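You operate a simulated robot arm through the tools that you are given. There is no shell and no other tool. Be economical: measure what you need, move in short steps, check, and stop when the job is done.

You run a simulated two-armed robot. Do the job below in one go: nothing can be reset, and whatever is moved stays where it is left.

Task
Pick up the red sign with one hand, pass it to the other hand and put it on the second shelf from the top of the kettle rack. Close the pad cupboard door. Open the key desk drawer, fetch the blue cap from the inside of the key desk drawer and set it on the narrow end of the red pedestal and shut the drawer again. Press the step button two times. Turn the disc knob to 20. Take the teal-cap bottle and put it on the clear patch of the long bench. Pull the card cupboard door open. Any order will do. Set down upright: red sign, blue cap, teal-cap bottle.

It is judged by the outcome, as a careful person would: the job done as asked, and still so three seconds after it is handed in. It fails if anything else is knocked over, pushed out of place, dropped, spilled or broken. Lids that push on must go on centred and level and be pressed home; caps that screw on are set level and turned clockwise until they are tight.

Robot
Two 7-joint arms with fingered hands on one trunk, on a base that drives. Base frame: it is fixed to the floor where the robot stands at the start and does not move with it; the origin is under the middle of the robot, x ahead of it, y to its left, z up. Units: m, rad, N and s.
The left shoulder is at the start at [0.02, 0.214, 1.444], the right one opposite. With the tool pointing down near the work surface each hand reaches from about 0.1 to 0.3 m from the robot's upright axis, wherever it stands, measured 20 degrees to its own side. Places, roughly: blue cap (5x5x5 cm) [6.4, 2.4, 0.7]; card cupboard door [2.8, 2.1, 0.4]; clear patch of the long bench [10, 2.3, 0.9]; disc knob [8.5, 2.4, 0.9]; key desk drawer [6.4, 2.4, 0.7]; narrow end of the red pedestal (18x20 cm) [7.78, 1.98, 0.9]; pad cupboard door [4.7, 2.4, 0.4]; red sign [0.5, 0.25, 1.25]; second shelf of the kettle rack [0.5, 0.3, 0.6]; step button [6.6, 2.3, 0.9]; teal-cap bottle (4x4x9 cm) [8.5, 2.1, 0.9]. Payload 3.3 kg a hand.
The tool frame of a hand sits at the grasp point between the pads (the TCP): z along the fingers, y along the line on which they close. The tips reach 0.026 m beyond it. The gripper opens to 0.132 m. The gripper's body begins 0.073 m behind the TCP. The gripper is a hand of 2 fingers: y runs from the thumb to the fingers, the wrist lies at [0, 0, -0.224] in the tool frame, and closing takes about 1.5 s.
Orientation is told as [roll, pitch, yaw] about the base's x, y, z axes, in that order, counted from this pose: with the fingers straight down and closing along the base's y, the tool's x points along the base's -x, its y along +y and its z along -z.

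Tools
- The arms move only by the tool nudge_tool. It takes "left_moves", "right_moves" or both (then of equal length, played together; a hand with none holds still); each is a list of rows, each a list of 6 numbers: the shift along the tool's x, y, z in m, then the turn, a rotation vector about the tool's x, y, z in rad. In form: [[dx, dy, dz, wx, wy, wz], ...]. A call has 1 to 12 rows; each row shifts and turns the commanded pose from where the row before left it, along the tool's axes as they then stand. "left_hand" and "right_hand" are, for a hand that has rows, the opening, from 0 (shut) to 1 (fully open), set as the call begins (left out, the last holds). A row lasts 0.2 s, in which the tool goes at most 0.05 m and 0.15 rad; a call with a longer step from one row to the next is refused whole, and so is a gripper value outside its range. A pose out of reach is approached as far as the arm can. The call stops where the force on the tool passes 40 N (or 10 N more than at its start, if that is more) or the arm is blocked; 0.2 s more then pass. The fingers move at their own pace (about 0.153 m/s each) and stop on an object; they squeeze with about 30 N. The grip force told is the motor's: it shows also when the fingers shut on nothing. Time passes only in rows, and 0.2 s behind the last, so rows that do not move let the fingers close. The reply holds the time, the measured pose of the TCP, the force on the tool along the base axes, the opening and the grip force, in the units named above and with some noise, with the torque about the TCP (base axes, N m) and any sound that the robot's microphone picked up.
- Cameras (640 x 400 px; columns grow to the right, rows downward): "scene" is now at [0.0975, -0.016, 1.6163]; the picture's right is [-0.16, -0.99, 0.00], its down [-0.57, 0.09, -0.82] and it looks along [0.81, -0.13, -0.57] (base axes); focal length 214 px, centre (320, 200). "left" rides on the left gripper at [-0.066, -0.003, -0.099] in its tool frame; the picture's right is [0.04, -1.00, 0.00], its down [0.83, 0.03, -0.55] and it looks along [0.55, 0.02, 0.83] (tool axes); focal length 261 px, centre (320, 200). "right" rides on the right gripper at [0.066, -0.003, -0.099] in its tool frame; the picture's right is [0.04, 1.00, 0.00], its down [-0.83, 0.03, -0.55] and it looks along [-0.55, 0.02, 0.83] (tool axes); focal length 261 px, centre (320, 200). There is no depth. A picture from a camera that has moved, and an enlarged one, comes with that camera's place and axes in the base frame and with its lens.
- snapshot(camera): a new picture of that camera. It takes no simulated time.
- lift_body(by): slides the trunk up (or, below 0, down) by that many m; the arms and the scene camera ride with it, the base frame stays. It gives what a move gives, with no picture.
- roll_base(legs): drives the robot by 1 to 6 legs, each [ahead, left, turn to the left] in m, m and rad, along the robot's own axes; the way and the turn of a leg run together, so that a leg with both is an arc; at most 1.5 m and 3.142 rad a leg. The arms and the cameras ride along, it lands a little off, and it stops where it bumps. It gives what a move gives.
- finger_targets(finger1, thumb_bend, hand): sets how far each is bent, from 0 (flat) to 1 (curled in); at 0.3 the hand is open as for a grip, at 0.7 the pads meet at the TCP. One left out holds its place. A second passes; each finger stops where it meets its share of the squeeze, and holds until it gets a number again. A gripper value or a shape takes the hand back. It gives what a move gives, with no picture; readings hold the bend of each and the force on the fingers (four entries, about 0 where the hand has none), thumb and palm.
- hand_shape(shape, hand): the hand has 2 fingers and takes this shape, open, in about a second: jaw (thumb against the fingers, like two jaws); tri (thumb and two fingers); tip (a fingertip pinch); poke (one finger out to press); point (the index stretched); flat (the hand flat); cup (the hand cupped); fist (a fist). The gripper value then closes the fingers along that shape, each until it touches; the sizes above hold for jaw. It gives what a move gives, with no picture.
- turn_head(pan, tilt): turns the head with the scene camera to pan (to the left, within 1.501 rad either way) and tilt (down, from -0.506 to 1.204), counted from straight ahead of the robot. It gives what a move gives.
- zoom(camera, box): a new picture of the part [left, top, right, bottom] of that camera's present view, enlarged. It takes no simulated time.
- job_done(): hands the job in; it is judged then, once.

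Work in short steps. Places have to be worked out from the pictures, the camera data and where the tool is seen: move nearer, look again, correct. Check each grasp and each placing, and mend what went wrong. You have 196 turns and 184 pictures in all, those below and enlarged ones among them. Open the grippers and draw the arms clear of the work before you hand the job in, unless the task says otherwise.

The tools are called after ">>>" by a JSON object that holds its "fn" and its "kwargs". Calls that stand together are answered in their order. nudge_tool: Moves the arms, as the interface text tells. Its arguments: {"type":"object","properties":{"left_moves":{"type":"array","items":{"type":"array","items":{"type":"number"}}},"left_hand":{"type":"number"},"right_moves":{"type":"array","items":{"type":"array","items":{"type":"number"}}},"right_hand":{"type":"number"}},"required":[]} The other tools are called the same way: lift_body (by) slides the trunk up or down; hand_shape (shape, hand) gives the hand a shape; finger_targets (finger1, thumb_bend, hand) moves the fingers one by one; roll_base (legs) drives the base; turn_head (pan, tilt) turns the head that bears the scene camera; snapshot (camera) takes a picture; zoom (camera, box) takes an enlarged picture of a part of a camera's view; job_done () hands the job in.

At the start:

```text
time: 0.0
left_tcp_pos: [0.3197, 0.1299, 1.429]
left_ee_rot: [-0.002, 0.0, 0.001]
left_force: [0.6, -0.2, 0.3]
left_ft_torque: [0.02, 0.0, 0.0]
left_gripper_width: 0.132
left_grasp_force: 0.1
left_shape: jaw
left_bend: [0.3, 0.3]
left_finger forces: [0.0, 0.1, 0.1, 0.1, 0.1, 0.0]
right_tcp_pos: [0.262, -0.1072, 1.5151]
right_ee_rot: [0.0, -0.001, 0.0]
right_force: [-0.2, -0.6, 0.4]
right_ft_torque: [-0.01, 0.01, -0.01]
right_gripper_width: 0.1319
right_grasp_force: 0.2
right_shape: jaw
right_bend: [0.3, 0.3]
right_finger forces: [0.2, 0.0, 0.0, 0.0, 0.0, 0.0]
trunk travel left (down, up): [-0.725, 0.036]
robot x, y, heading: [-0.0011, 0.0041, 0.0]
head pan, tilt: [-0.161, 0.613]
```

scene: 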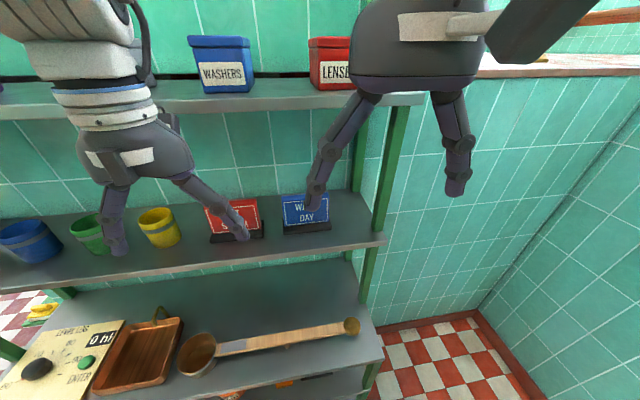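
right: 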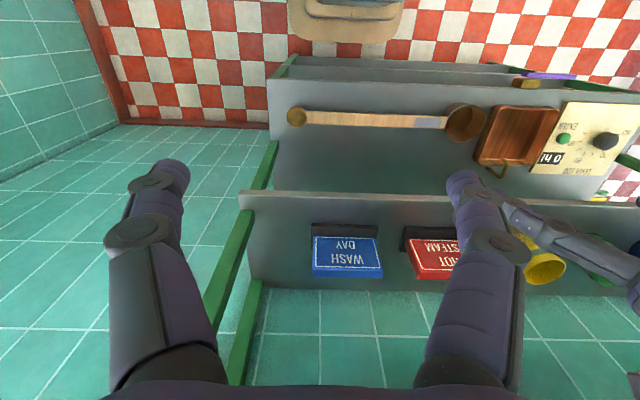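
left: 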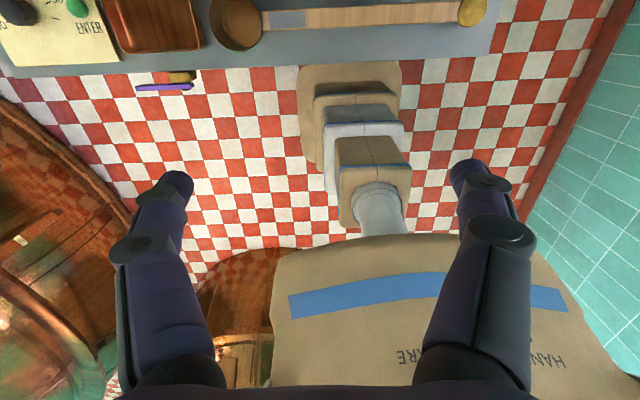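

I'll look first at the rack with the head panned toward the left.

>>> {"fn": "turn_head", "kwargs": {"pan": 0.4, "tilt": 0.6}}

>>> {"fn": "snapshot", "kwargs": {"camera": "scene"}}

```text
time: 1.0
left_tcp_pos: [0.3208, 0.1311, 1.4297]
left_ee_rot: [0.0, 0.001, 0.0]
left_force: [1.0, 0.2, -0.2]
left_ft_torque: [-0.01, -0.03, 0.01]
left_gripper_width: 0.132
left_grasp_force: 0.1
left_shape: jaw
left_bend: [0.3, 0.3]
left_finger forces: [0.0, 0.0, 0.0, 0.0, 0.1, 0.0]
right_tcp_pos: [0.2628, -0.108, 1.5147]
right_ee_rot: [0.001, -0.001, 0.001]
right_force: [0.6, -0.6, 0.4]
right_ft_torque: [-0.01, 0.0, 0.0]
right_gripper_width: 0.132
right_grasp_force: 0.1
right_shape: jaw
right_bend: [0.3, 0.3]
right_finger forces: [0.1, 0.0, 0.0, 0.0, 0.1, 0.0]
trunk travel left (down, up): [-0.725, 0.036]
robot x, y, heading: [-0.0002, -0.0014, -0.002]
head pan, tilt: [0.4, 0.6]
```

```text
180 pictures are left
camera scene: at [0.0921, 0.0323, 1.6174], right [0.39, -0.92, 0.0], down [-0.52, -0.22, -0.82], along [0.76, 0.32, -0.57], focal length 214 px, centre (320, 200)
```

scene: 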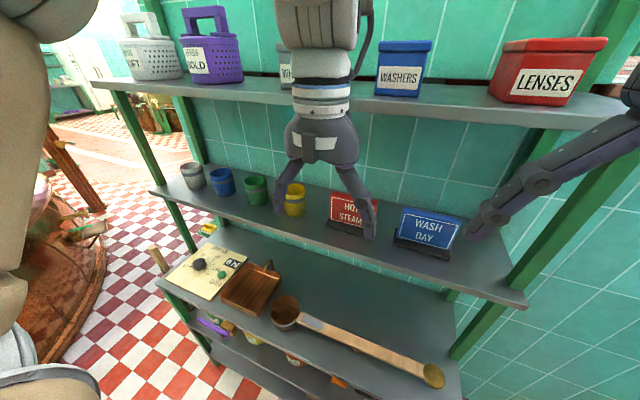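

The red sign "HOT STEAM" stands on the shelf ahead. I look left and right to understand the room before driving.

>>> {"fn": "turn_head", "kwargs": {"pan": 1.45, "tilt": 0.3}}

>>> {"fn": "snapshot", "kwargs": {"camera": "scene"}}

>>> {"fn": "turn_head", "kwargs": {"pan": -1.45, "tilt": 0.3}}

>>> {"fn": "snapshot", "kwargs": {"camera": "scene"}}

```text
time: 2.3
left_tcp_pos: [0.3206, 0.1297, 1.429]
left_ee_rot: [0.001, 0.0, 0.001]
left_force: [0.1, -0.2, 0.0]
left_ft_torque: [0.02, 0.0, -0.01]
left_gripper_width: 0.1317
left_grasp_force: 0.0
left_shape: jaw
left_bend: [0.3, 0.3]
left_finger forces: [0.1, 0.1, 0.0, 0.1, 0.0, 0.0]
right_tcp_pos: [0.2612, -0.1077, 1.5157]
right_ee_rot: [0.0, 0.002, 0.001]
right_force: [-0.1, 0.0, 0.2]
right_ft_torque: [-0.02, -0.02, -0.03]
right_gripper_width: 0.1318
right_grasp_force: 0.0
right_shape: jaw
right_bend: [0.3, 0.3]
right_finger forces: [0.0, 0.1, 0.0, 0.0, 0.0, 0.1]
trunk travel left (down, up): [-0.725, 0.036]
robot x, y, heading: [0.0018, -0.0021, -0.003]
head pan, tilt: [1.45, 0.3]
```

```text
179 pictures are left
camera scene: at [0.0219, 0.0907, 1.6449], right [0.99, -0.12, 0.0], down [-0.04, -0.29, -0.96], along [0.12, 0.95, -0.3], focal length 214 px, centre (320, 200)
```

scene: 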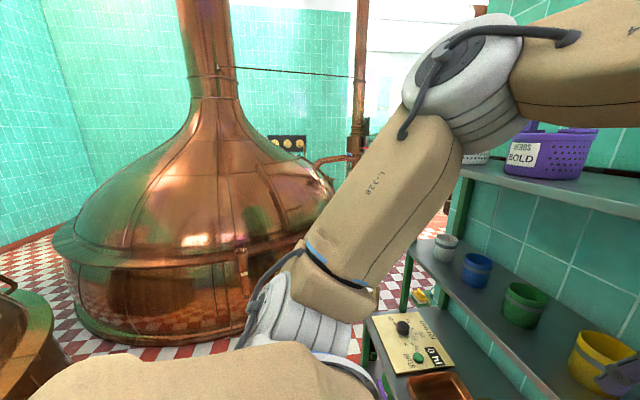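

```text
time: 4.8
left_tcp_pos: [0.3208, 0.1295, 1.4283]
left_ee_rot: [0.0, -0.001, 0.001]
left_force: [-0.2, -0.3, -0.1]
left_ft_torque: [0.01, 0.0, 0.04]
left_gripper_width: 0.1317
left_grasp_force: 0.1
left_shape: jaw
left_bend: [0.3, 0.3]
left_finger forces: [0.1, 0.0, 0.0, 0.0, 0.0, 0.0]
right_tcp_pos: [0.2615, -0.1074, 1.5155]
right_ee_rot: [0.0, 0.0, 0.0]
right_force: [-0.6, -0.4, 0.1]
right_ft_torque: [0.0, 0.01, -0.01]
right_gripper_width: 0.132
right_grasp_force: 0.1
right_shape: jaw
right_bend: [0.3, 0.3]
right_finger forces: [0.1, 0.0, 0.1, 0.0, 0.0, 0.0]
trunk travel left (down, up): [-0.725, 0.036]
robot x, y, heading: [0.0029, -0.0024, -0.003]
head pan, tilt: [-1.45, 0.3]
```

```text
178 pictures are left
camera scene: at [0.0219, -0.0947, 1.6449], right [-0.99, -0.12, 0.0], down [-0.04, 0.29, -0.96], along [0.12, -0.95, -0.3], focal length 214 px, centre (320, 200)
```

scene: 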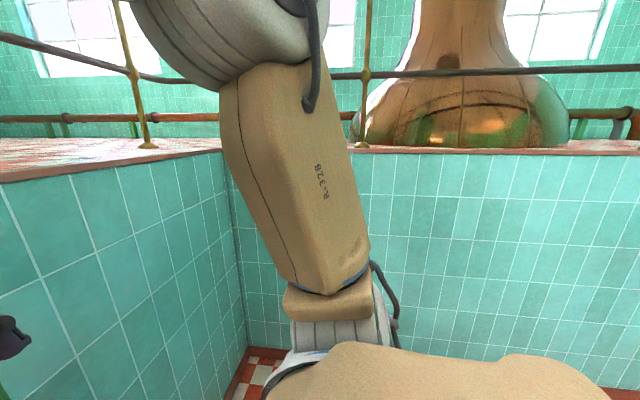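

The surroundings behind are partly unknown; I back off 0.3 m and look at the rack in full.

>>> {"fn": "roll_base", "kwargs": {"legs": [[-0.3, 0, 0]]}}

>>> {"fn": "turn_head", "kwargs": {"pan": 0.3, "tilt": 0.8}}

>>> {"fn": "snapshot", "kwargs": {"camera": "scene"}}

```text
time: 6.9
left_tcp_pos: [0.0173, 0.1298, 1.4289]
left_ee_rot: [0.0, 0.0, 0.001]
left_force: [-0.6, -0.3, 0.2]
left_ft_torque: [0.06, 0.0, -0.03]
left_gripper_width: 0.1317
left_grasp_force: 0.1
left_shape: jaw
left_bend: [0.3, 0.3]
left_finger forces: [0.0, 0.1, 0.0, 0.0, 0.0, 0.0]
right_tcp_pos: [-0.0419, -0.1067, 1.5149]
right_ee_rot: [0.0, 0.0, 0.0]
right_force: [0.5, -0.5, -0.1]
right_ft_torque: [0.02, 0.0, 0.0]
right_gripper_width: 0.1321
right_grasp_force: 0.0
right_shape: jaw
right_bend: [0.3, 0.3]
right_finger forces: [0.0, 0.0, 0.1, 0.1, 0.1, 0.0]
trunk travel left (down, up): [-0.725, 0.036]
robot x, y, heading: [-0.3043, 0.0031, -0.001]
head pan, tilt: [-1.45, 0.3]
```

```text
time: 8.6
left_tcp_pos: [0.0171, 0.1301, 1.4291]
left_ee_rot: [0.001, 0.002, 0.0]
left_force: [0.1, 0.6, -0.1]
left_ft_torque: [0.01, -0.02, 0.0]
left_gripper_width: 0.132
left_grasp_force: 0.2
left_shape: jaw
left_bend: [0.3, 0.3]
left_finger forces: [0.0, 0.1, 0.1, 0.0, 0.1, 0.0]
right_tcp_pos: [-0.0425, -0.1077, 1.5153]
right_ee_rot: [0.0, 0.001, 0.0]
right_force: [0.3, -0.3, -0.8]
right_ft_torque: [-0.03, -0.02, 0.01]
right_gripper_width: 0.132
right_grasp_force: 0.1
right_shape: jaw
right_bend: [0.3, 0.3]
right_finger forces: [0.0, 0.0, 0.1, 0.1, 0.0, 0.0]
trunk travel left (down, up): [-0.725, 0.036]
robot x, y, heading: [-0.3052, -0.002, -0.0]
head pan, tilt: [0.3, 0.799]
```

```text
177 pictures are left
camera scene: at [-0.2155, 0.0218, 1.6005], right [0.3, -0.96, 0.0], down [-0.68, -0.21, -0.7], along [0.67, 0.21, -0.72], focal length 214 px, centre (320, 200)
```

scene: 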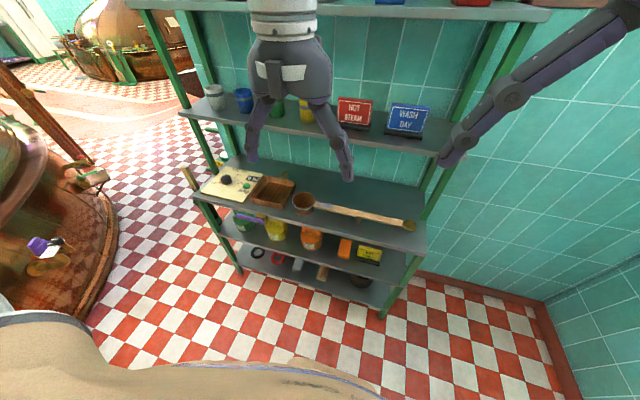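

Triangulated: sign ≈ (0.54, 0.13, 1.27) on an upper shelf ≈1.2; lower deeper shelves ≈0.82, 0.54, 0.25. I lower the trunk to see whether the lower part is the separate "kettle rack".

>>> {"fn": "lift_body", "kwargs": {"by": -0.6}}

>>> {"fn": "turn_head", "kwargs": {"pan": 0.3, "tilt": 0.2}}

>>> {"fn": "snapshot", "kwargs": {"camera": "scene"}}

```text
refused: -0.6 is not a number from -0.4 to 0.4
```

```text
time: 9.6
left_tcp_pos: [0.0173, 0.1295, 1.4284]
left_ee_rot: [0.0, 0.001, 0.0]
left_force: [-0.3, -0.3, -0.5]
left_ft_torque: [0.02, 0.0, -0.02]
left_gripper_width: 0.132
left_grasp_force: 0.1
left_shape: jaw
left_bend: [0.3, 0.3]
left_finger forces: [0.0, 0.1, 0.1, 0.1, 0.0, 0.0]
right_tcp_pos: [-0.042, -0.1071, 1.5157]
right_ee_rot: [0.0, 0.0, -0.002]
right_force: [-0.4, 0.7, 0.3]
right_ft_torque: [0.01, -0.01, 0.0]
right_gripper_width: 0.132
right_grasp_force: 0.0
right_shape: jaw
right_bend: [0.3, 0.3]
right_finger forces: [0.0, 0.0, 0.1, 0.0, 0.1, 0.0]
trunk travel left (down, up): [-0.725, 0.036]
robot x, y, heading: [-0.3027, -0.0011, 0.002]
head pan, tilt: [0.3, 0.201]
```

```text
176 pictures are left
camera scene: at [-0.2035, 0.0256, 1.6541], right [0.3, -0.96, 0.0], down [-0.19, -0.06, -0.98], along [0.94, 0.29, -0.2], focal length 214 px, centre (320, 200)
```

scene: 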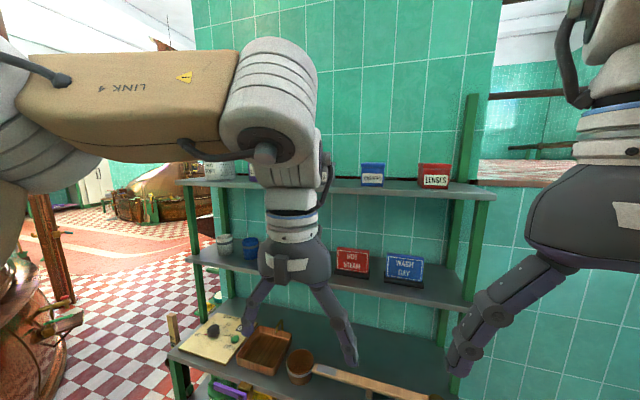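

>>> {"fn": "lift_body", "kwargs": {"by": -0.4}}

>>> {"fn": "turn_head", "kwargs": {"pan": 0.3, "tilt": 0.5}}

>>> {"fn": "snapshot", "kwargs": {"camera": "scene"}}

```text
time: 13.5
left_tcp_pos: [0.0156, 0.1289, 1.0292]
left_ee_rot: [0.0, 0.001, 0.0]
left_force: [0.1, 0.2, -0.3]
left_ft_torque: [0.0, -0.01, 0.03]
left_gripper_width: 0.132
left_grasp_force: 0.0
left_shape: jaw
left_bend: [0.3, 0.3]
left_finger forces: [0.1, 0.0, 0.1, 0.0, 0.0, 0.0]
right_tcp_pos: [-0.0226, -0.1069, 1.0971]
right_ee_rot: [0.002, 0.07, -0.001]
right_force: [-0.2, -0.2, -0.9]
right_ft_torque: [0.0, -0.01, -0.02]
right_gripper_width: 0.1322
right_grasp_force: 0.0
right_shape: jaw
right_bend: [0.3, 0.3]
right_finger forces: [0.1, 0.0, 0.1, 0.0, 0.1, 0.1]
trunk travel left (down, up): [-0.325, 0.436]
robot x, y, heading: [-0.3035, 0.0023, 0.003]
head pan, tilt: [0.3, 0.201]
```

```text
time: 14.3
left_tcp_pos: [0.0172, 0.1297, 1.0291]
left_ee_rot: [0.001, -0.001, -0.001]
left_force: [0.2, 0.1, -0.7]
left_ft_torque: [-0.02, 0.01, -0.01]
left_gripper_width: 0.1321
left_grasp_force: 0.1
left_shape: jaw
left_bend: [0.3, 0.3]
left_finger forces: [0.1, 0.1, 0.0, 0.0, 0.0, 0.1]
right_tcp_pos: [-0.0223, -0.1079, 1.095]
right_ee_rot: [0.002, 0.069, 0.0]
right_force: [-0.1, -0.3, -0.5]
right_ft_torque: [0.01, 0.01, 0.0]
right_gripper_width: 0.1316
right_grasp_force: 0.1
right_shape: jaw
right_bend: [0.3, 0.3]
right_finger forces: [0.0, 0.1, 0.1, 0.0, 0.1, 0.1]
trunk travel left (down, up): [-0.325, 0.436]
robot x, y, heading: [-0.3049, -0.0033, -0.001]
head pan, tilt: [0.3, 0.499]
```

```text
175 pictures are left
camera scene: at [-0.1771, 0.0249, 1.2252], right [0.3, -0.96, 0.0], down [-0.46, -0.14, -0.88], along [0.84, 0.26, -0.48], focal length 214 px, centre (320, 200)
```

scene: 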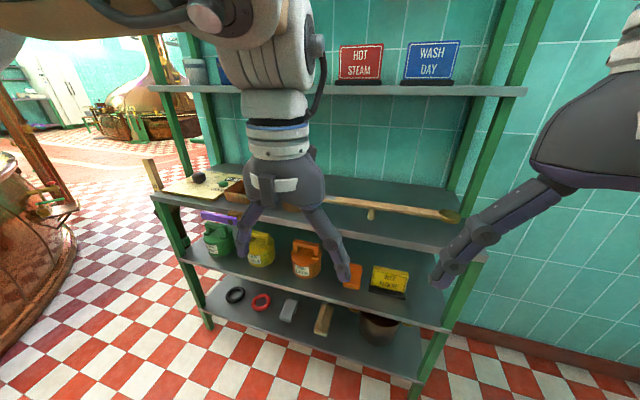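

The lower unit (3 shelves: board, jugs, bottom) is its own rack; its second shelf (≈0.55) matches the listed place. I zoom onto that shelf and the sign.

>>> {"fn": "zoom", "kwargs": {"camera": "scene", "box": [180, 180, 500, 380]}}

>>> {"fn": "zoom", "kwargs": {"camera": "scene", "box": [320, 20, 480, 120]}}

```text
2.00 times, centred on (340, 280) of scene
camera zoom: at [-0.1771, 0.0249, 1.2252], right [0.3, -0.96, 0.0], down [-0.46, -0.14, -0.88], along [0.84, 0.26, -0.48], focal length 429 px, centre (280, 40)
```

zoom: 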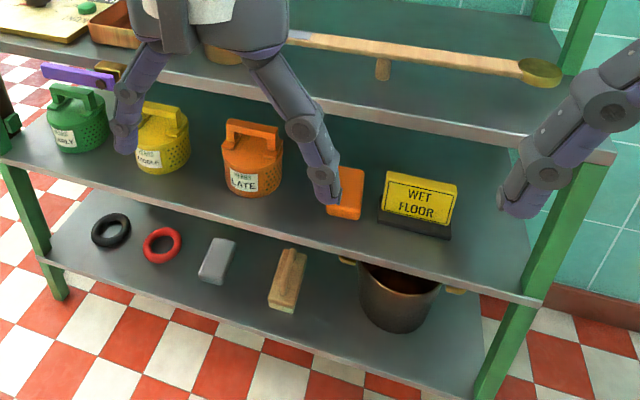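

```text
4.00 times, centred on (400, 70) of scene
camera zoom: at [-0.1771, 0.0249, 1.2252], right [0.3, -0.96, 0.0], down [-0.46, -0.14, -0.88], along [0.84, 0.26, -0.48], focal length 858 px, centre (0, 720)
```

zoom: 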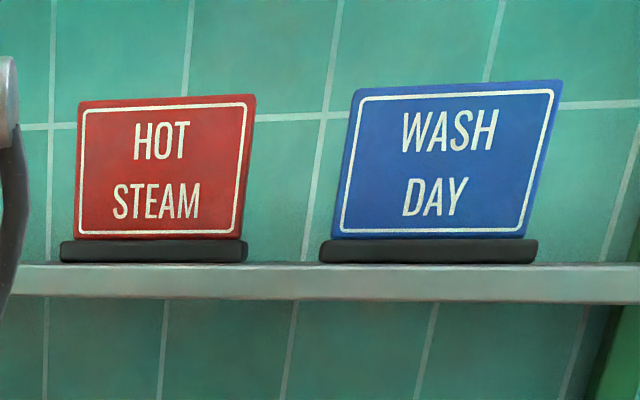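

Plan: left hand takes the sign by its width (fingers forward), right hand later pinches its side edge and places it edgewise. I raise the trunk and turn the left tool to point forward.

>>> {"fn": "lift_body", "kwargs": {"by": 0.3}}

>>> {"fn": "nudge_tool", "kwargs": {"left_moves": [[-0.02, 0, 0, 0, -0.15, 0], [-0.0198, 0, 0.003, 0, -0.15, 0], [-0.0191, 0, 0.0059, 0, -0.15, 0], [-0.018, 0, 0.0087, 0, -0.15, 0], [-0.0165, 0, 0.0113, 0, -0.15, 0], [-0.0146, 0, 0.0136, 0, -0.15, 0], [-0.0124, 0, 0.0157, 0, -0.15, 0], [-0.01, 0, 0.0173, 0, -0.15, 0], [-0.0072, 0, 0.0186, 0, -0.15, 0], [-0.0044, 0, 0.0195, 0, -0.15, 0], [-0.0014, 0, 0.02, 0, -0.0708, 0]]}}

```text
time: 17.3
left_tcp_pos: [0.0167, 0.1305, 1.3267]
left_ee_rot: [0.0, 0.001, 0.002]
left_force: [0.1, -0.6, -0.5]
left_ft_torque: [0.03, -0.01, -0.01]
left_gripper_width: 0.132
left_grasp_force: 0.1
left_shape: jaw
left_bend: [0.3, 0.3]
left_finger forces: [0.0, 0.1, 0.1, 0.0, 0.0, 0.0]
right_tcp_pos: [-0.0229, -0.1078, 1.3956]
right_ee_rot: [0.002, 0.071, -0.001]
right_force: [0.9, 0.5, -0.5]
right_ft_torque: [0.03, 0.01, 0.0]
right_gripper_width: 0.1317
right_grasp_force: 0.2
right_shape: jaw
right_bend: [0.3, 0.3]
right_finger forces: [0.1, 0.1, 0.1, 0.0, 0.0, 0.1]
trunk travel left (down, up): [-0.625, 0.136]
robot x, y, heading: [-0.3027, 0.0003, -0.0]
head pan, tilt: [0.3, 0.499]
```

```text
time: 19.7
left_tcp_pos: [0.2391, 0.1292, 1.3278]
left_ee_rot: [-1.096, -1.57, 1.094]
left_force: [0.1, 0.3, -0.4]
left_ft_torque: [-0.02, -0.01, 0.0]
left_gripper_width: 0.1319
left_grasp_force: 0.0
left_shape: jaw
left_bend: [0.3, 0.3]
left_finger forces: [0.0, 0.0, 0.1, 0.0, 0.0, 0.0]
right_tcp_pos: [-0.021, -0.107, 1.3952]
right_ee_rot: [0.002, 0.069, -0.001]
right_force: [0.0, -0.5, 0.2]
right_ft_torque: [-0.01, 0.02, 0.03]
right_gripper_width: 0.1318
right_grasp_force: 0.0
right_shape: jaw
right_bend: [0.3, 0.3]
right_finger forces: [0.0, 0.0, 0.1, 0.0, 0.0, 0.1]
trunk travel left (down, up): [-0.625, 0.136]
robot x, y, heading: [-0.3059, 0.0012, 0.0]
head pan, tilt: [0.3, 0.499]
```

The left tool now points forward. I look through the left camera.

>>> {"fn": "snapshot", "kwargs": {"camera": "left"}}

>>> {"fn": "snapshot", "kwargs": {"camera": "scene"}}

```text
172 pictures are left
camera left: at [0.1395, 0.128, 1.3924], right [0.0, -1.0, -0.04], down [-0.55, 0.03, -0.83], along [0.83, 0.02, -0.55], focal length 261 px, centre (320, 200)
```

left: 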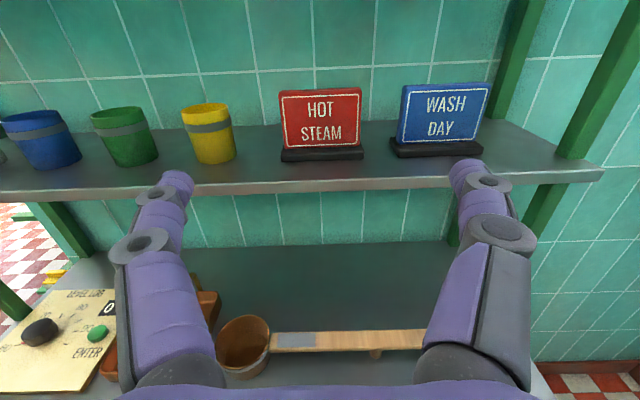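

```text
171 pictures are left
camera scene: at [-0.2036, 0.0257, 1.5263], right [0.3, -0.96, 0.0], down [-0.46, -0.14, -0.88], along [0.84, 0.26, -0.48], focal length 214 px, centre (320, 200)
```

scene: 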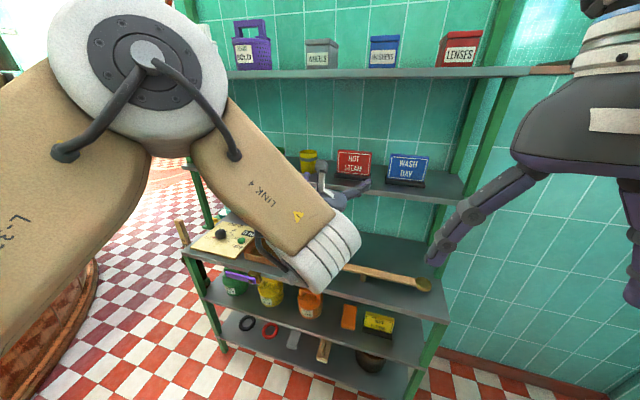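

Sign centre y≈0.131, plate about 0.114 wide, z 1.235–1.32, x≈0.525. I drive 0.2 m forward and lower the hand slightly, then recheck alignment.

>>> {"fn": "roll_base", "kwargs": {"legs": [[0.18, 0, 0]]}}

>>> {"fn": "nudge_tool", "kwargs": {"left_moves": [[0.027, 0, 0, 0, 0, 0], [0, 0, 0, 0, 0, 0]]}}

>>> {"fn": "snapshot", "kwargs": {"camera": "left"}}

```text
time: 21.2
left_tcp_pos: [0.4195, 0.1293, 1.3272]
left_ee_rot: [-0.005, -1.569, 0.008]
left_force: [0.1, 0.6, 0.7]
left_ft_torque: [-0.01, -0.03, 0.02]
left_gripper_width: 0.1321
left_grasp_force: 0.1
left_shape: jaw
left_bend: [0.3, 0.3]
left_finger forces: [0.0, 0.0, 0.1, 0.0, 0.0, 0.1]
right_tcp_pos: [0.1605, -0.1071, 1.3959]
right_ee_rot: [0.002, 0.07, 0.002]
right_force: [-0.1, -0.3, 0.6]
right_ft_torque: [0.0, 0.07, 0.01]
right_gripper_width: 0.1323
right_grasp_force: 0.0
right_shape: jaw
right_bend: [0.3, 0.3]
right_finger forces: [0.1, 0.0, 0.0, 0.0, 0.1, 0.1]
trunk travel left (down, up): [-0.625, 0.136]
robot x, y, heading: [-0.1235, -0.0004, 0.005]
head pan, tilt: [0.3, 0.499]
```

```text
time: 21.8
left_tcp_pos: [0.424, 0.1507, 1.3097]
left_ee_rot: [-1.725, -1.534, 1.766]
left_force: [0.0, 0.1, 1.4]
left_ft_torque: [-0.01, 0.0, 0.0]
left_gripper_width: 0.1322
left_grasp_force: 0.1
left_shape: jaw
left_bend: [0.3, 0.3]
left_finger forces: [0.1, 0.0, 0.0, 0.1, 0.1, 0.0]
right_tcp_pos: [0.1583, -0.1067, 1.3959]
right_ee_rot: [0.002, 0.071, 0.001]
right_force: [-0.6, -0.3, 0.1]
right_ft_torque: [-0.01, 0.03, 0.0]
right_gripper_width: 0.1321
right_grasp_force: 0.1
right_shape: jaw
right_bend: [0.3, 0.3]
right_finger forces: [0.0, 0.0, 0.0, 0.0, 0.0, 0.0]
trunk travel left (down, up): [-0.625, 0.136]
robot x, y, heading: [-0.1214, -0.0017, -0.004]
head pan, tilt: [0.3, 0.499]
```

```text
170 pictures are left
camera left: at [0.3246, 0.1458, 1.3742], right [0.04, -1.0, 0.0], down [-0.55, -0.02, -0.84], along [0.84, 0.04, -0.55], focal length 261 px, centre (320, 200)
```

left: 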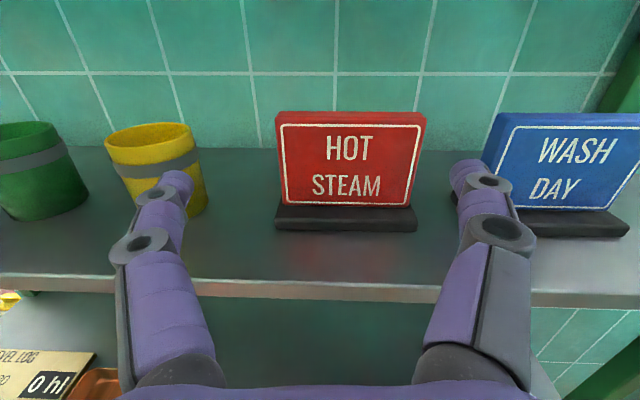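

The lowering nudge hit an arm limit (hand drifted in y). I undo it and lower the trunk instead.

>>> {"fn": "nudge_tool", "kwargs": {"left_moves": [[-0.027, 0, 0, 0, 0, 0], [0, 0, 0, 0, 0, 0]]}}

>>> {"fn": "lift_body", "kwargs": {"by": -0.028}}

>>> {"fn": "snapshot", "kwargs": {"camera": "left"}}

```text
time: 22.4
left_tcp_pos: [0.4185, 0.1297, 1.3275]
left_ee_rot: [0.623, -1.567, -0.624]
left_force: [0.4, -0.1, 0.0]
left_ft_torque: [0.0, 0.0, -0.01]
left_gripper_width: 0.132
left_grasp_force: 0.0
left_shape: jaw
left_bend: [0.3, 0.3]
left_finger forces: [0.0, 0.0, 0.1, 0.0, 0.0, 0.0]
right_tcp_pos: [0.1581, -0.107, 1.3961]
right_ee_rot: [0.001, 0.071, 0.002]
right_force: [0.3, 0.7, 0.5]
right_ft_torque: [0.01, -0.02, 0.03]
right_gripper_width: 0.1317
right_grasp_force: 0.1
right_shape: jaw
right_bend: [0.3, 0.3]
right_finger forces: [0.0, 0.0, 0.0, 0.1, 0.0, 0.1]
trunk travel left (down, up): [-0.625, 0.136]
robot x, y, heading: [-0.1224, -0.001, 0.002]
head pan, tilt: [0.3, 0.499]
```

```text
time: 23.1
left_tcp_pos: [0.4188, 0.1305, 1.3005]
left_ee_rot: [0.019, -1.568, -0.017]
left_force: [-0.2, 0.3, -0.5]
left_ft_torque: [-0.01, 0.04, -0.04]
left_gripper_width: 0.1319
left_grasp_force: 0.1
left_shape: jaw
left_bend: [0.3, 0.3]
left_finger forces: [0.0, 0.0, 0.0, 0.1, 0.0, 0.0]
right_tcp_pos: [0.1578, -0.1066, 1.367]
right_ee_rot: [0.003, 0.069, 0.001]
right_force: [-0.1, 0.8, 0.4]
right_ft_torque: [-0.02, 0.0, -0.01]
right_gripper_width: 0.1317
right_grasp_force: 0.1
right_shape: jaw
right_bend: [0.3, 0.3]
right_finger forces: [0.0, 0.1, 0.1, 0.0, 0.0, 0.0]
trunk travel left (down, up): [-0.597, 0.164]
robot x, y, heading: [-0.1247, 0.0014, 0.004]
head pan, tilt: [0.3, 0.499]
```

```text
169 pictures are left
camera left: at [0.3183, 0.1283, 1.3651], right [0.0, -1.0, -0.04], down [-0.55, 0.03, -0.83], along [0.83, 0.02, -0.55], focal length 261 px, centre (320, 200)
```

left: 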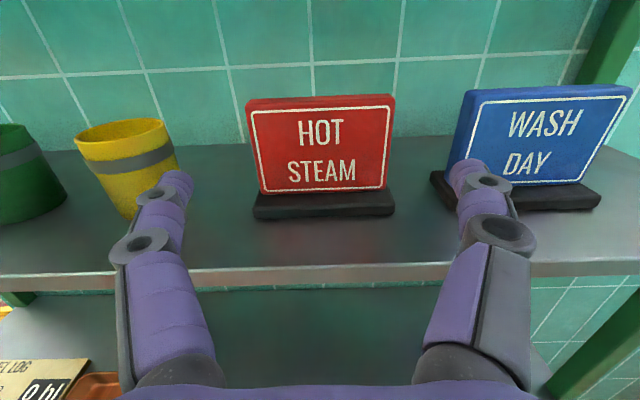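

Alignment is good (sign centre y≈0.129, TCP 0.1305, plate front x≈0.514). I drive forward 0.105.

>>> {"fn": "roll_base", "kwargs": {"legs": [[0.105, 0, 0]]}}

>>> {"fn": "snapshot", "kwargs": {"camera": "left"}}

```text
time: 24.3
left_tcp_pos: [0.5244, 0.1317, 1.3009]
left_ee_rot: [0.012, -1.57, -0.009]
left_force: [0.2, -0.2, -0.5]
left_ft_torque: [-0.02, 0.01, 0.03]
left_gripper_width: 0.1321
left_grasp_force: 0.1
left_shape: jaw
left_bend: [0.3, 0.3]
left_finger forces: [0.0, 0.0, 0.0, 0.0, 0.0, 0.0]
right_tcp_pos: [0.2644, -0.1073, 1.3686]
right_ee_rot: [0.0, 0.072, 0.003]
right_force: [-0.1, 0.5, -1.1]
right_ft_torque: [0.0, 0.03, 0.01]
right_gripper_width: 0.1317
right_grasp_force: 0.0
right_shape: jaw
right_bend: [0.3, 0.3]
right_finger forces: [0.1, 0.0, 0.0, 0.0, 0.0, 0.1]
trunk travel left (down, up): [-0.597, 0.164]
robot x, y, heading: [-0.0123, -0.0003, -0.001]
head pan, tilt: [0.3, 0.499]
```

```text
168 pictures are left
camera left: at [0.4254, 0.1279, 1.3646], right [0.0, -1.0, -0.04], down [-0.55, 0.03, -0.83], along [0.83, 0.02, -0.55], focal length 261 px, centre (320, 200)
```

left: 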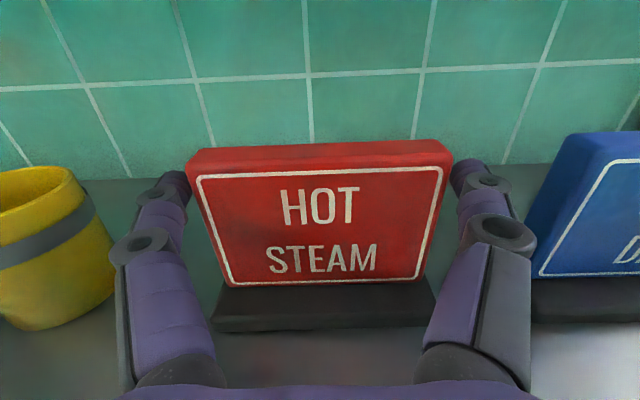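

The fingers straddle the plate. Close.

>>> {"fn": "nudge_tool", "kwargs": {"left_moves": [[0, 0, 0, 0, 0, 0], [0, 0, 0, 0, 0, 0], [0, 0, 0, 0, 0, 0], [0, 0, 0, 0, 0, 0], [0, 0, 0, 0, 0, 0], [0, 0, 0, 0, 0, 0], [0, 0, 0, 0, 0, 0]], "left_hand": 0}}

>>> {"fn": "snapshot", "kwargs": {"camera": "left"}}

```text
time: 25.9
left_tcp_pos: [0.5232, 0.1304, 1.3012]
left_ee_rot: [-0.045, -1.571, 0.046]
left_force: [0.4, 0.4, -0.3]
left_ft_torque: [0.0, 0.01, 0.02]
left_gripper_width: 0.1163
left_grasp_force: 29.3
left_shape: jaw
left_bend: [0.51, 0.29]
left_finger forces: [27.2, 0.0, 0.0, 0.0, 27.2, 0.0]
right_tcp_pos: [0.2637, -0.1068, 1.368]
right_ee_rot: [0.001, 0.071, 0.001]
right_force: [0.7, 0.4, -0.1]
right_ft_torque: [-0.01, 0.02, 0.04]
right_gripper_width: 0.1318
right_grasp_force: 0.0
right_shape: jaw
right_bend: [0.3, 0.3]
right_finger forces: [0.1, 0.0, 0.0, 0.0, 0.0, 0.1]
trunk travel left (down, up): [-0.597, 0.164]
robot x, y, heading: [-0.0114, 0.0009, 0.004]
head pan, tilt: [0.3, 0.499]
```

```text
167 pictures are left
camera left: at [0.4245, 0.128, 1.3649], right [0.0, -1.0, -0.04], down [-0.55, 0.03, -0.83], along [0.83, 0.02, -0.55], focal length 261 px, centre (320, 200)
```

left: 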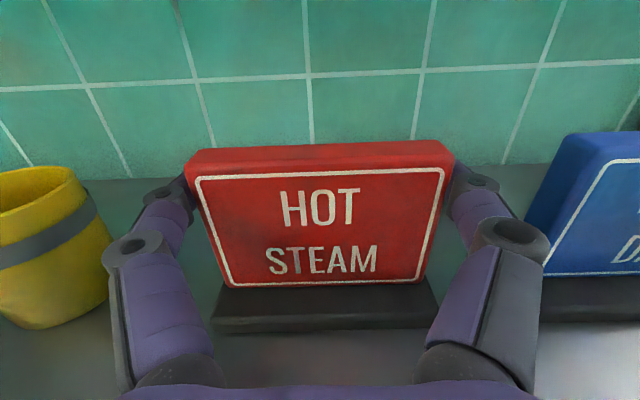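

Gripped at 29 N. I lift with the trunk and check.

>>> {"fn": "lift_body", "kwargs": {"by": 0.04}}

>>> {"fn": "snapshot", "kwargs": {"camera": "left"}}

```text
time: 26.7
left_tcp_pos: [0.5244, 0.1303, 1.3405]
left_ee_rot: [0.016, -1.568, -0.013]
left_force: [0.1, -0.2, -1.8]
left_ft_torque: [-0.03, 0.03, 0.0]
left_gripper_width: 0.1165
left_grasp_force: 29.3
left_shape: jaw
left_bend: [0.51, 0.29]
left_finger forces: [27.1, 0.0, 0.0, 0.1, 27.0, 0.0]
right_tcp_pos: [0.2636, -0.1074, 1.4076]
right_ee_rot: [0.004, 0.069, 0.004]
right_force: [-0.2, 0.2, -0.3]
right_ft_torque: [-0.02, -0.01, -0.01]
right_gripper_width: 0.1318
right_grasp_force: 0.1
right_shape: jaw
right_bend: [0.3, 0.3]
right_finger forces: [0.0, 0.0, 0.0, 0.0, 0.0, 0.0]
trunk travel left (down, up): [-0.637, 0.124]
robot x, y, heading: [-0.0191, 0.0026, 0.009]
head pan, tilt: [0.3, 0.499]
```

```text
166 pictures are left
camera left: at [0.4248, 0.128, 1.4047], right [0.0, -1.0, -0.04], down [-0.55, 0.03, -0.83], along [0.83, 0.02, -0.55], focal length 261 px, centre (320, 200)
```

left: 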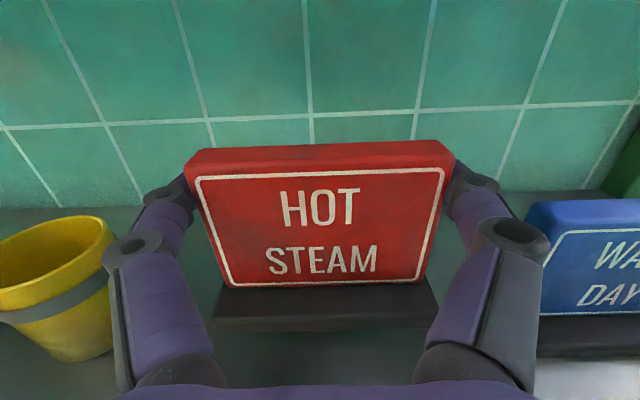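

Lifted cleanly. I back off 0.28 m and turn the right hand to point left (closing along x, camera above) for the hand-over.

>>> {"fn": "roll_base", "kwargs": {"legs": [[-0.3, 0, 0]]}}

>>> {"fn": "nudge_tool", "kwargs": {"right_moves": [[0, 0, 0, -0.0866, 0.0866, 0.0866], [0, 0, 0, -0.0866, 0.0866, 0.0866], [0, 0, 0, -0.0866, 0.0866, 0.0866], [0, 0, 0, -0.0866, 0.0866, 0.0866], [0, 0, 0, -0.0866, 0.0866, 0.0866], [0, 0, 0, -0.0866, 0.0866, 0.0866], [0, 0, 0, -0.0866, 0.0866, 0.0866], [0, 0, 0, -0.0866, 0.0866, 0.0866], [0, 0, 0, -0.0866, 0.0866, 0.0866], [0, 0, 0, -0.0866, 0.0866, 0.0866], [0, 0, 0, -0.0866, 0.0866, 0.0866], [0, 0, 0, -0.0866, 0.0866, 0.0866]]}}

>>> {"fn": "nudge_tool", "kwargs": {"right_moves": [[0, 0, 0, -0.0866, 0.0866, 0.0866], [0, 0, 0, -0.083, 0.083, 0.083], [0, 0, 0, 0, 0, 0], [0, 0, 0, 0, 0, 0]]}}

>>> {"fn": "snapshot", "kwargs": {"camera": "scene"}}

```text
time: 28.7
left_tcp_pos: [0.2249, 0.1319, 1.3406]
left_ee_rot: [-0.07, -1.571, 0.076]
left_force: [0.4, -0.2, -1.8]
left_ft_torque: [0.03, 0.05, 0.02]
left_gripper_width: 0.1162
left_grasp_force: 30.6
left_shape: jaw
left_bend: [0.51, 0.29]
left_finger forces: [27.2, 0.0, 0.1, 0.1, 27.2, 0.1]
right_tcp_pos: [-0.0361, -0.1069, 1.4074]
right_ee_rot: [0.002, 0.07, 0.005]
right_force: [-0.1, 0.0, -0.1]
right_ft_torque: [0.01, -0.02, -0.01]
right_gripper_width: 0.1319
right_grasp_force: 0.0
right_shape: jaw
right_bend: [0.3, 0.3]
right_finger forces: [0.0, 0.0, 0.0, 0.0, 0.0, 0.0]
trunk travel left (down, up): [-0.637, 0.124]
robot x, y, heading: [-0.3136, 0.0043, -0.0]
head pan, tilt: [0.3, 0.499]
```

```text
time: 31.3
left_tcp_pos: [0.2274, 0.1326, 1.3396]
left_ee_rot: [-0.139, -1.568, 0.143]
left_force: [-0.2, -0.3, -1.8]
left_ft_torque: [-0.04, 0.0, -0.03]
left_gripper_width: 0.1163
left_grasp_force: 30.1
left_shape: jaw
left_bend: [0.51, 0.29]
left_finger forces: [27.2, 0.0, 0.1, 0.0, 27.2, 0.0]
right_tcp_pos: [-0.0301, -0.1148, 1.4046]
right_ee_rot: [0.457, 1.379, -0.933]
right_force: [0.2, -0.5, -0.5]
right_ft_torque: [0.02, -0.05, 0.04]
right_gripper_width: 0.1315
right_grasp_force: 0.0
right_shape: jaw
right_bend: [0.3, 0.3]
right_finger forces: [0.0, 0.1, 0.1, 0.0, 0.0, 0.0]
right hand out of reach, approached as far as the arm can: row 12
trunk travel left (down, up): [-0.637, 0.124]
robot x, y, heading: [-0.315, 0.0002, -0.001]
head pan, tilt: [0.3, 0.499]
```

```text
time: 32.3
left_tcp_pos: [0.2258, 0.1316, 1.3404]
left_ee_rot: [0.033, -1.569, -0.028]
left_force: [0.2, 0.1, -1.4]
left_ft_torque: [-0.02, 0.04, 0.01]
left_gripper_width: 0.1159
left_grasp_force: 30.1
left_shape: jaw
left_bend: [0.51, 0.29]
left_finger forces: [27.2, 0.1, 0.0, 0.0, 27.2, 0.1]
right_tcp_pos: [-0.0058, -0.1412, 1.3868]
right_ee_rot: [-0.248, 1.518, -1.751]
right_force: [0.3, -1.0, -0.3]
right_ft_torque: [-0.02, 0.01, 0.01]
right_gripper_width: 0.1318
right_grasp_force: 0.0
right_shape: jaw
right_bend: [0.3, 0.3]
right_finger forces: [0.0, 0.1, 0.1, 0.0, 0.0, 0.0]
right hand out of reach, approached as far as the arm can: row 1, 2
trunk travel left (down, up): [-0.637, 0.124]
robot x, y, heading: [-0.3139, 0.0033, 0.007]
head pan, tilt: [0.3, 0.499]
```

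```text
165 pictures are left
camera scene: at [-0.2171, 0.0247, 1.5384], right [0.3, -0.95, 0.0], down [-0.46, -0.14, -0.88], along [0.84, 0.26, -0.48], focal length 214 px, centre (320, 200)
```

scene: 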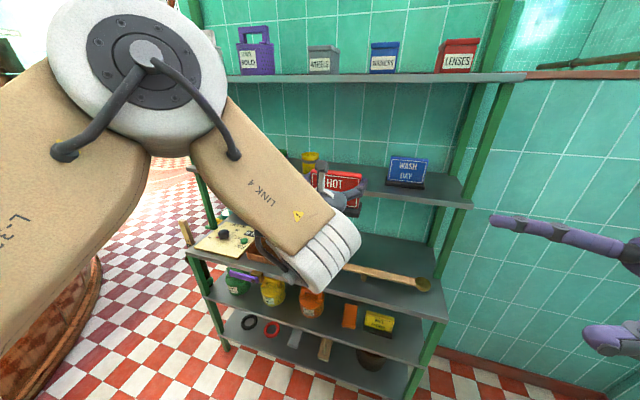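

Nearly oriented but at its reach limit there; I bring the right hand forward beside the sign (stand-off ~0.13 m).

>>> {"fn": "nudge_tool", "kwargs": {"right_moves": [[-0.018, 0.043, 0.004, 0, 0, 0], [-0.018, 0.043, 0.004, 0, 0, 0], [-0.018, 0.043, 0.004, 0, 0, 0], [-0.018, 0.043, 0.004, 0, 0, 0], [-0.018, 0.043, 0.004, 0, 0, 0], [-0.018, 0.043, 0.004, 0, 0, 0], [0, 0, 0, 0, 0, 0]]}}

>>> {"fn": "snapshot", "kwargs": {"camera": "right"}}

>>> {"fn": "turn_head", "kwargs": {"pan": -0.1, "tilt": 0.6}}

>>> {"fn": "snapshot", "kwargs": {"camera": "scene"}}

```text
time: 33.9
left_tcp_pos: [0.2238, 0.1303, 1.3402]
left_ee_rot: [0.124, -1.569, -0.118]
left_force: [-1.4, -0.2, -1.9]
left_ft_torque: [-0.04, 0.04, 0.0]
left_gripper_width: 0.1162
left_grasp_force: 29.8
left_shape: jaw
left_bend: [0.51, 0.29]
left_finger forces: [27.3, 0.0, 0.0, 0.0, 27.2, 0.0]
right_tcp_pos: [0.2445, -0.1116, 1.2685]
right_ee_rot: [-0.978, 1.524, -2.51]
right_force: [0.1, 0.2, 1.1]
right_ft_torque: [-0.04, -0.01, -0.04]
right_gripper_width: 0.1319
right_grasp_force: 0.0
right_shape: jaw
right_bend: [0.3, 0.3]
right_finger forces: [0.1, 0.0, 0.1, 0.0, 0.0, 0.1]
trunk travel left (down, up): [-0.637, 0.124]
robot x, y, heading: [-0.3153, 0.0007, 0.001]
head pan, tilt: [0.3, 0.499]
```

```text
164 pictures are left
camera right: at [0.2487, -0.2094, 1.3379], right [1.0, 0.04, 0.0], down [0.02, -0.57, -0.82], along [-0.03, 0.82, -0.57], focal length 261 px, centre (320, 200)
```

right: 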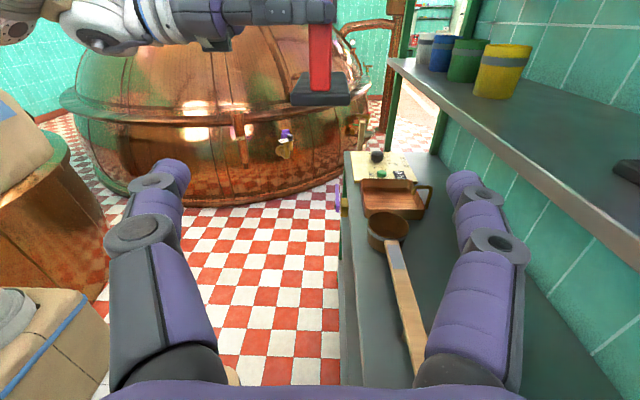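

```text
time: 34.8
left_tcp_pos: [0.225, 0.1308, 1.3406]
left_ee_rot: [0.014, -1.569, -0.01]
left_force: [-0.5, -0.1, -1.7]
left_ft_torque: [-0.01, 0.03, 0.01]
left_gripper_width: 0.1166
left_grasp_force: 30.4
left_shape: jaw
left_bend: [0.51, 0.29]
left_finger forces: [27.2, 0.0, 0.0, 0.0, 27.2, 0.0]
right_tcp_pos: [0.2467, -0.1121, 1.2688]
right_ee_rot: [-1.004, 1.522, -2.538]
right_force: [1.3, 0.4, 0.1]
right_ft_torque: [-0.01, 0.01, 0.01]
right_gripper_width: 0.1318
right_grasp_force: 0.1
right_shape: jaw
right_bend: [0.3, 0.3]
right_finger forces: [0.0, 0.1, 0.1, 0.0, 0.0, 0.0]
trunk travel left (down, up): [-0.637, 0.124]
robot x, y, heading: [-0.3165, -0.001, 0.008]
head pan, tilt: [-0.099, 0.6]
```

```text
163 pictures are left
camera scene: at [-0.2159, -0.0108, 1.5294], right [-0.09, -1.0, 0.0], down [-0.56, 0.05, -0.82], along [0.82, -0.08, -0.57], focal length 214 px, centre (320, 200)
```

scene: 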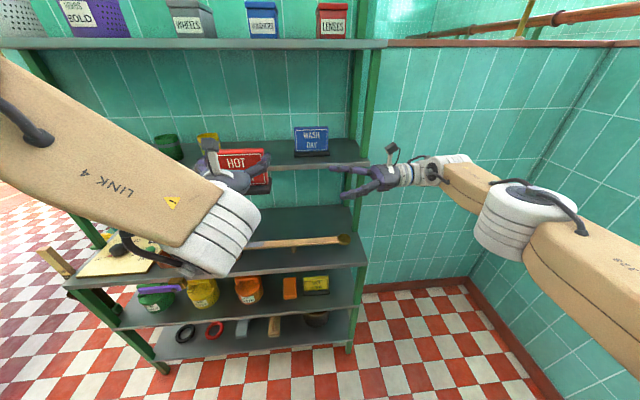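

Well aligned: plate edge at x≈0.237, y≈0.073; I raise the right hand to z≈1.296, half-close, and approach to a short stand-off.

>>> {"fn": "nudge_tool", "kwargs": {"right_moves": [[0.027, -0.003, 0, 0, 0, 0], [0, 0, 0.03, 0, 0, 0], [0, 0, 0.04, 0, 0, 0], [0, 0, 0.04, 0, 0, 0], [0, 0, 0, 0, 0, 0]], "right_hand": 0.5}}

>>> {"fn": "snapshot", "kwargs": {"camera": "right"}}

```text
time: 36.0
left_tcp_pos: [0.2264, 0.1303, 1.3409]
left_ee_rot: [0.298, -1.568, -0.294]
left_force: [0.1, 0.0, -1.9]
left_ft_torque: [-0.02, 0.04, 0.03]
left_gripper_width: 0.1161
left_grasp_force: 29.7
left_shape: jaw
left_bend: [0.51, 0.29]
left_finger forces: [27.3, 0.1, 0.0, 0.0, 27.2, 0.0]
right_tcp_pos: [0.2424, -0.0005, 1.2917]
right_ee_rot: [-1.016, 1.525, -2.551]
right_force: [0.4, -0.4, -0.1]
right_ft_torque: [-0.01, 0.01, -0.01]
right_gripper_width: 0.0665
right_grasp_force: 0.0
right_shape: jaw
right_bend: [0.73, 0.7]
right_finger forces: [0.1, 0.0, 0.0, 0.0, 0.0, 0.0]
trunk travel left (down, up): [-0.637, 0.124]
robot x, y, heading: [-0.3175, -0.0033, 0.003]
head pan, tilt: [-0.099, 0.6]
```

```text
162 pictures are left
camera right: at [0.2446, -0.099, 1.3602], right [1.0, 0.04, 0.0], down [0.02, -0.57, -0.82], along [-0.03, 0.82, -0.57], focal length 261 px, centre (320, 200)
```

right: 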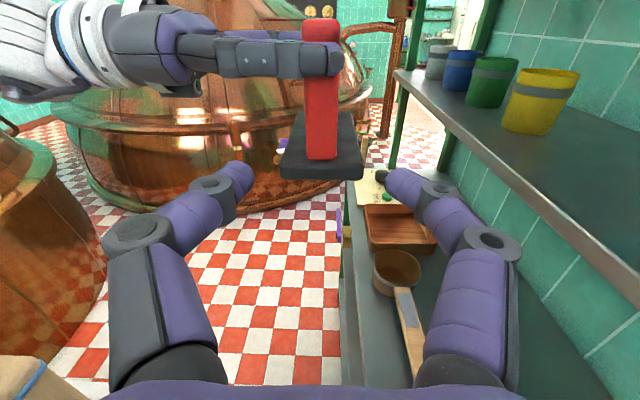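

Plate mid x≈0.240; approach line will end at 0.239. Advance 0.087 and close the right hand.

>>> {"fn": "nudge_tool", "kwargs": {"right_moves": [[0.005, 0, 0.03, 0, 0, 0], [0, 0, 0.03, 0, 0, 0], [0, 0, 0.027, 0, 0, 0], [0, 0, 0, 0, 0, 0]]}}

>>> {"fn": "nudge_tool", "kwargs": {"right_moves": [[0, 0, 0, 0, 0, 0], [0, 0, 0, 0, 0, 0], [0, 0, 0, 0, 0, 0], [0, 0, 0, 0, 0, 0], [0, 0, 0, 0, 0, 0], [0, 0, 0, 0, 0, 0]], "right_hand": 0}}

>>> {"fn": "snapshot", "kwargs": {"camera": "right"}}

```text
time: 37.0
left_tcp_pos: [0.225, 0.1303, 1.3407]
left_ee_rot: [0.217, -1.568, -0.213]
left_force: [-0.4, -0.9, -2.0]
left_ft_torque: [-0.02, 0.04, 0.0]
left_gripper_width: 0.1164
left_grasp_force: 30.3
left_shape: jaw
left_bend: [0.51, 0.29]
left_finger forces: [27.2, 0.0, 0.0, 0.2, 27.3, 0.0]
right_tcp_pos: [0.2376, 0.0846, 1.2939]
right_ee_rot: [-1.017, 1.524, -2.551]
right_force: [-0.9, 0.7, -0.7]
right_ft_torque: [0.0, 0.02, 0.0]
right_gripper_width: 0.0663
right_grasp_force: 0.0
right_shape: jaw
right_bend: [0.73, 0.7]
right_finger forces: [0.0, 0.1, 0.0, 0.0, 0.0, 0.1]
trunk travel left (down, up): [-0.637, 0.124]
robot x, y, heading: [-0.3158, -0.0013, 0.006]
head pan, tilt: [-0.099, 0.6]
```

```text
time: 38.4
left_tcp_pos: [0.2251, 0.1305, 1.3397]
left_ee_rot: [-0.14, -1.568, 0.143]
left_force: [0.8, -3.0, -2.2]
left_ft_torque: [-0.13, 0.02, 0.01]
left_gripper_width: 0.1159
left_grasp_force: 30.3
left_shape: jaw
left_bend: [0.51, 0.29]
left_finger forces: [26.7, 0.1, 0.0, 0.0, 29.6, 0.0]
right_tcp_pos: [0.2378, 0.0871, 1.295]
right_ee_rot: [-1.005, 1.524, -2.539]
right_force: [-0.9, 2.7, 0.4]
right_ft_torque: [-0.01, -0.04, 0.01]
right_gripper_width: 0.0165
right_grasp_force: 30.5
right_shape: jaw
right_bend: [0.73, 0.7]
right_finger forces: [26.6, 0.0, 0.0, 0.1, 27.2, 0.0]
trunk travel left (down, up): [-0.637, 0.124]
robot x, y, heading: [-0.3131, 0.0016, 0.006]
head pan, tilt: [-0.099, 0.6]
```

```text
161 pictures are left
camera right: at [0.2415, -0.0114, 1.363], right [1.0, 0.04, 0.0], down [0.02, -0.57, -0.82], along [-0.03, 0.82, -0.57], focal length 261 px, centre (320, 200)
```

right: 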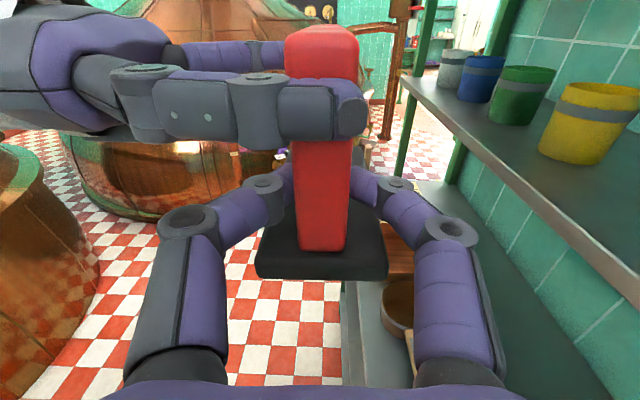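

Right grips the plate (16.5 mm, 30 N). Open the left hand and pull it back along −x.

>>> {"fn": "nudge_tool", "kwargs": {"left_moves": [[0, 0, 0, 0, 0, 0], [0, 0, 0, 0, 0, 0], [0, 0, -0.03, 0, 0, 0], [0, 0, -0.04, 0, 0, 0], [0, 0, 0, 0, 0, 0]], "left_hand": 1}}

>>> {"fn": "snapshot", "kwargs": {"camera": "right"}}

```text
time: 39.6
left_tcp_pos: [0.1782, 0.1552, 1.3672]
left_ee_rot: [-1.463, -1.514, 1.507]
left_force: [0.4, -0.6, 0.0]
left_ft_torque: [0.0, 0.04, -0.02]
left_gripper_width: 0.132
left_grasp_force: 0.0
left_shape: jaw
left_bend: [0.3, 0.3]
left_finger forces: [0.0, 0.0, 0.0, 0.0, 0.1, 0.0]
left hand out of reach, approached as far as the arm can: row 4
right_tcp_pos: [0.2391, 0.0857, 1.2937]
right_ee_rot: [-1.011, 1.523, -2.544]
right_force: [-0.3, -0.3, -0.1]
right_ft_torque: [-0.07, 0.0, 0.06]
right_gripper_width: 0.0161
right_grasp_force: 29.5
right_shape: jaw
right_bend: [0.73, 0.7]
right_finger forces: [27.4, 0.0, 0.0, 0.0, 27.4, 0.0]
trunk travel left (down, up): [-0.637, 0.124]
robot x, y, heading: [-0.3159, 0.0011, 0.008]
head pan, tilt: [-0.099, 0.6]
```

```text
160 pictures are left
camera right: at [0.2424, -0.0115, 1.3626], right [1.0, 0.04, 0.0], down [0.02, -0.57, -0.82], along [-0.03, 0.82, -0.57], focal length 261 px, centre (320, 200)
```

right: 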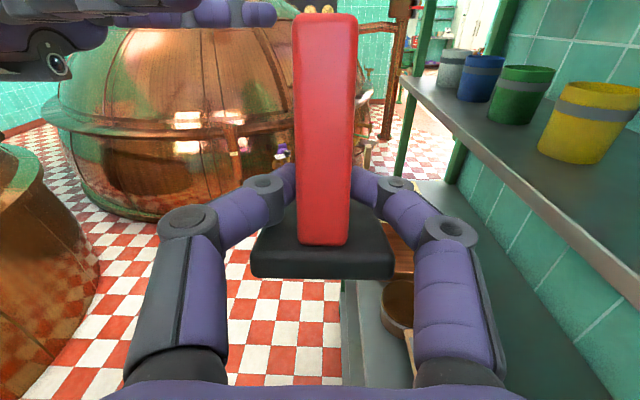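

The sign is in the right hand. I move the right hand away to the right, clear of the left hand.

>>> {"fn": "nudge_tool", "kwargs": {"right_moves": [[0, 0, -0.045, 0, 0, 0], [0, 0, -0.045, 0, 0, 0], [0, 0, -0.045, 0, 0, 0], [0, 0, -0.045, 0, 0, 0], [0, 0, 0, 0, 0, 0]]}}

>>> {"fn": "snapshot", "kwargs": {"camera": "scene"}}

```text
time: 40.8
left_tcp_pos: [0.1779, 0.1516, 1.3678]
left_ee_rot: [-1.522, -1.513, 1.563]
left_force: [-0.7, 0.3, 0.2]
left_ft_torque: [-0.01, -0.02, -0.04]
left_gripper_width: 0.132
left_grasp_force: 0.0
left_shape: jaw
left_bend: [0.3, 0.3]
left_finger forces: [0.0, 0.1, 0.0, 0.0, 0.1, 0.0]
right_tcp_pos: [0.2455, -0.0947, 1.2984]
right_ee_rot: [-0.982, 1.524, -2.515]
right_force: [0.0, -0.4, 0.5]
right_ft_torque: [-0.05, 0.02, 0.01]
right_gripper_width: 0.016
right_grasp_force: 29.8
right_shape: jaw
right_bend: [0.73, 0.7]
right_finger forces: [27.2, 0.0, 0.0, 0.1, 27.3, 0.0]
trunk travel left (down, up): [-0.637, 0.124]
robot x, y, heading: [-0.3166, -0.0021, 0.006]
head pan, tilt: [-0.099, 0.6]
```

```text
159 pictures are left
camera scene: at [-0.216, -0.0099, 1.5293], right [-0.09, -1.0, 0.0], down [-0.56, 0.05, -0.82], along [0.82, -0.08, -0.57], focal length 214 px, centre (320, 200)
```

scene: 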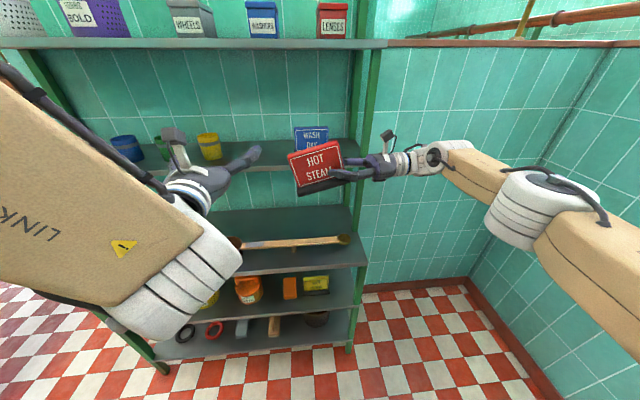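

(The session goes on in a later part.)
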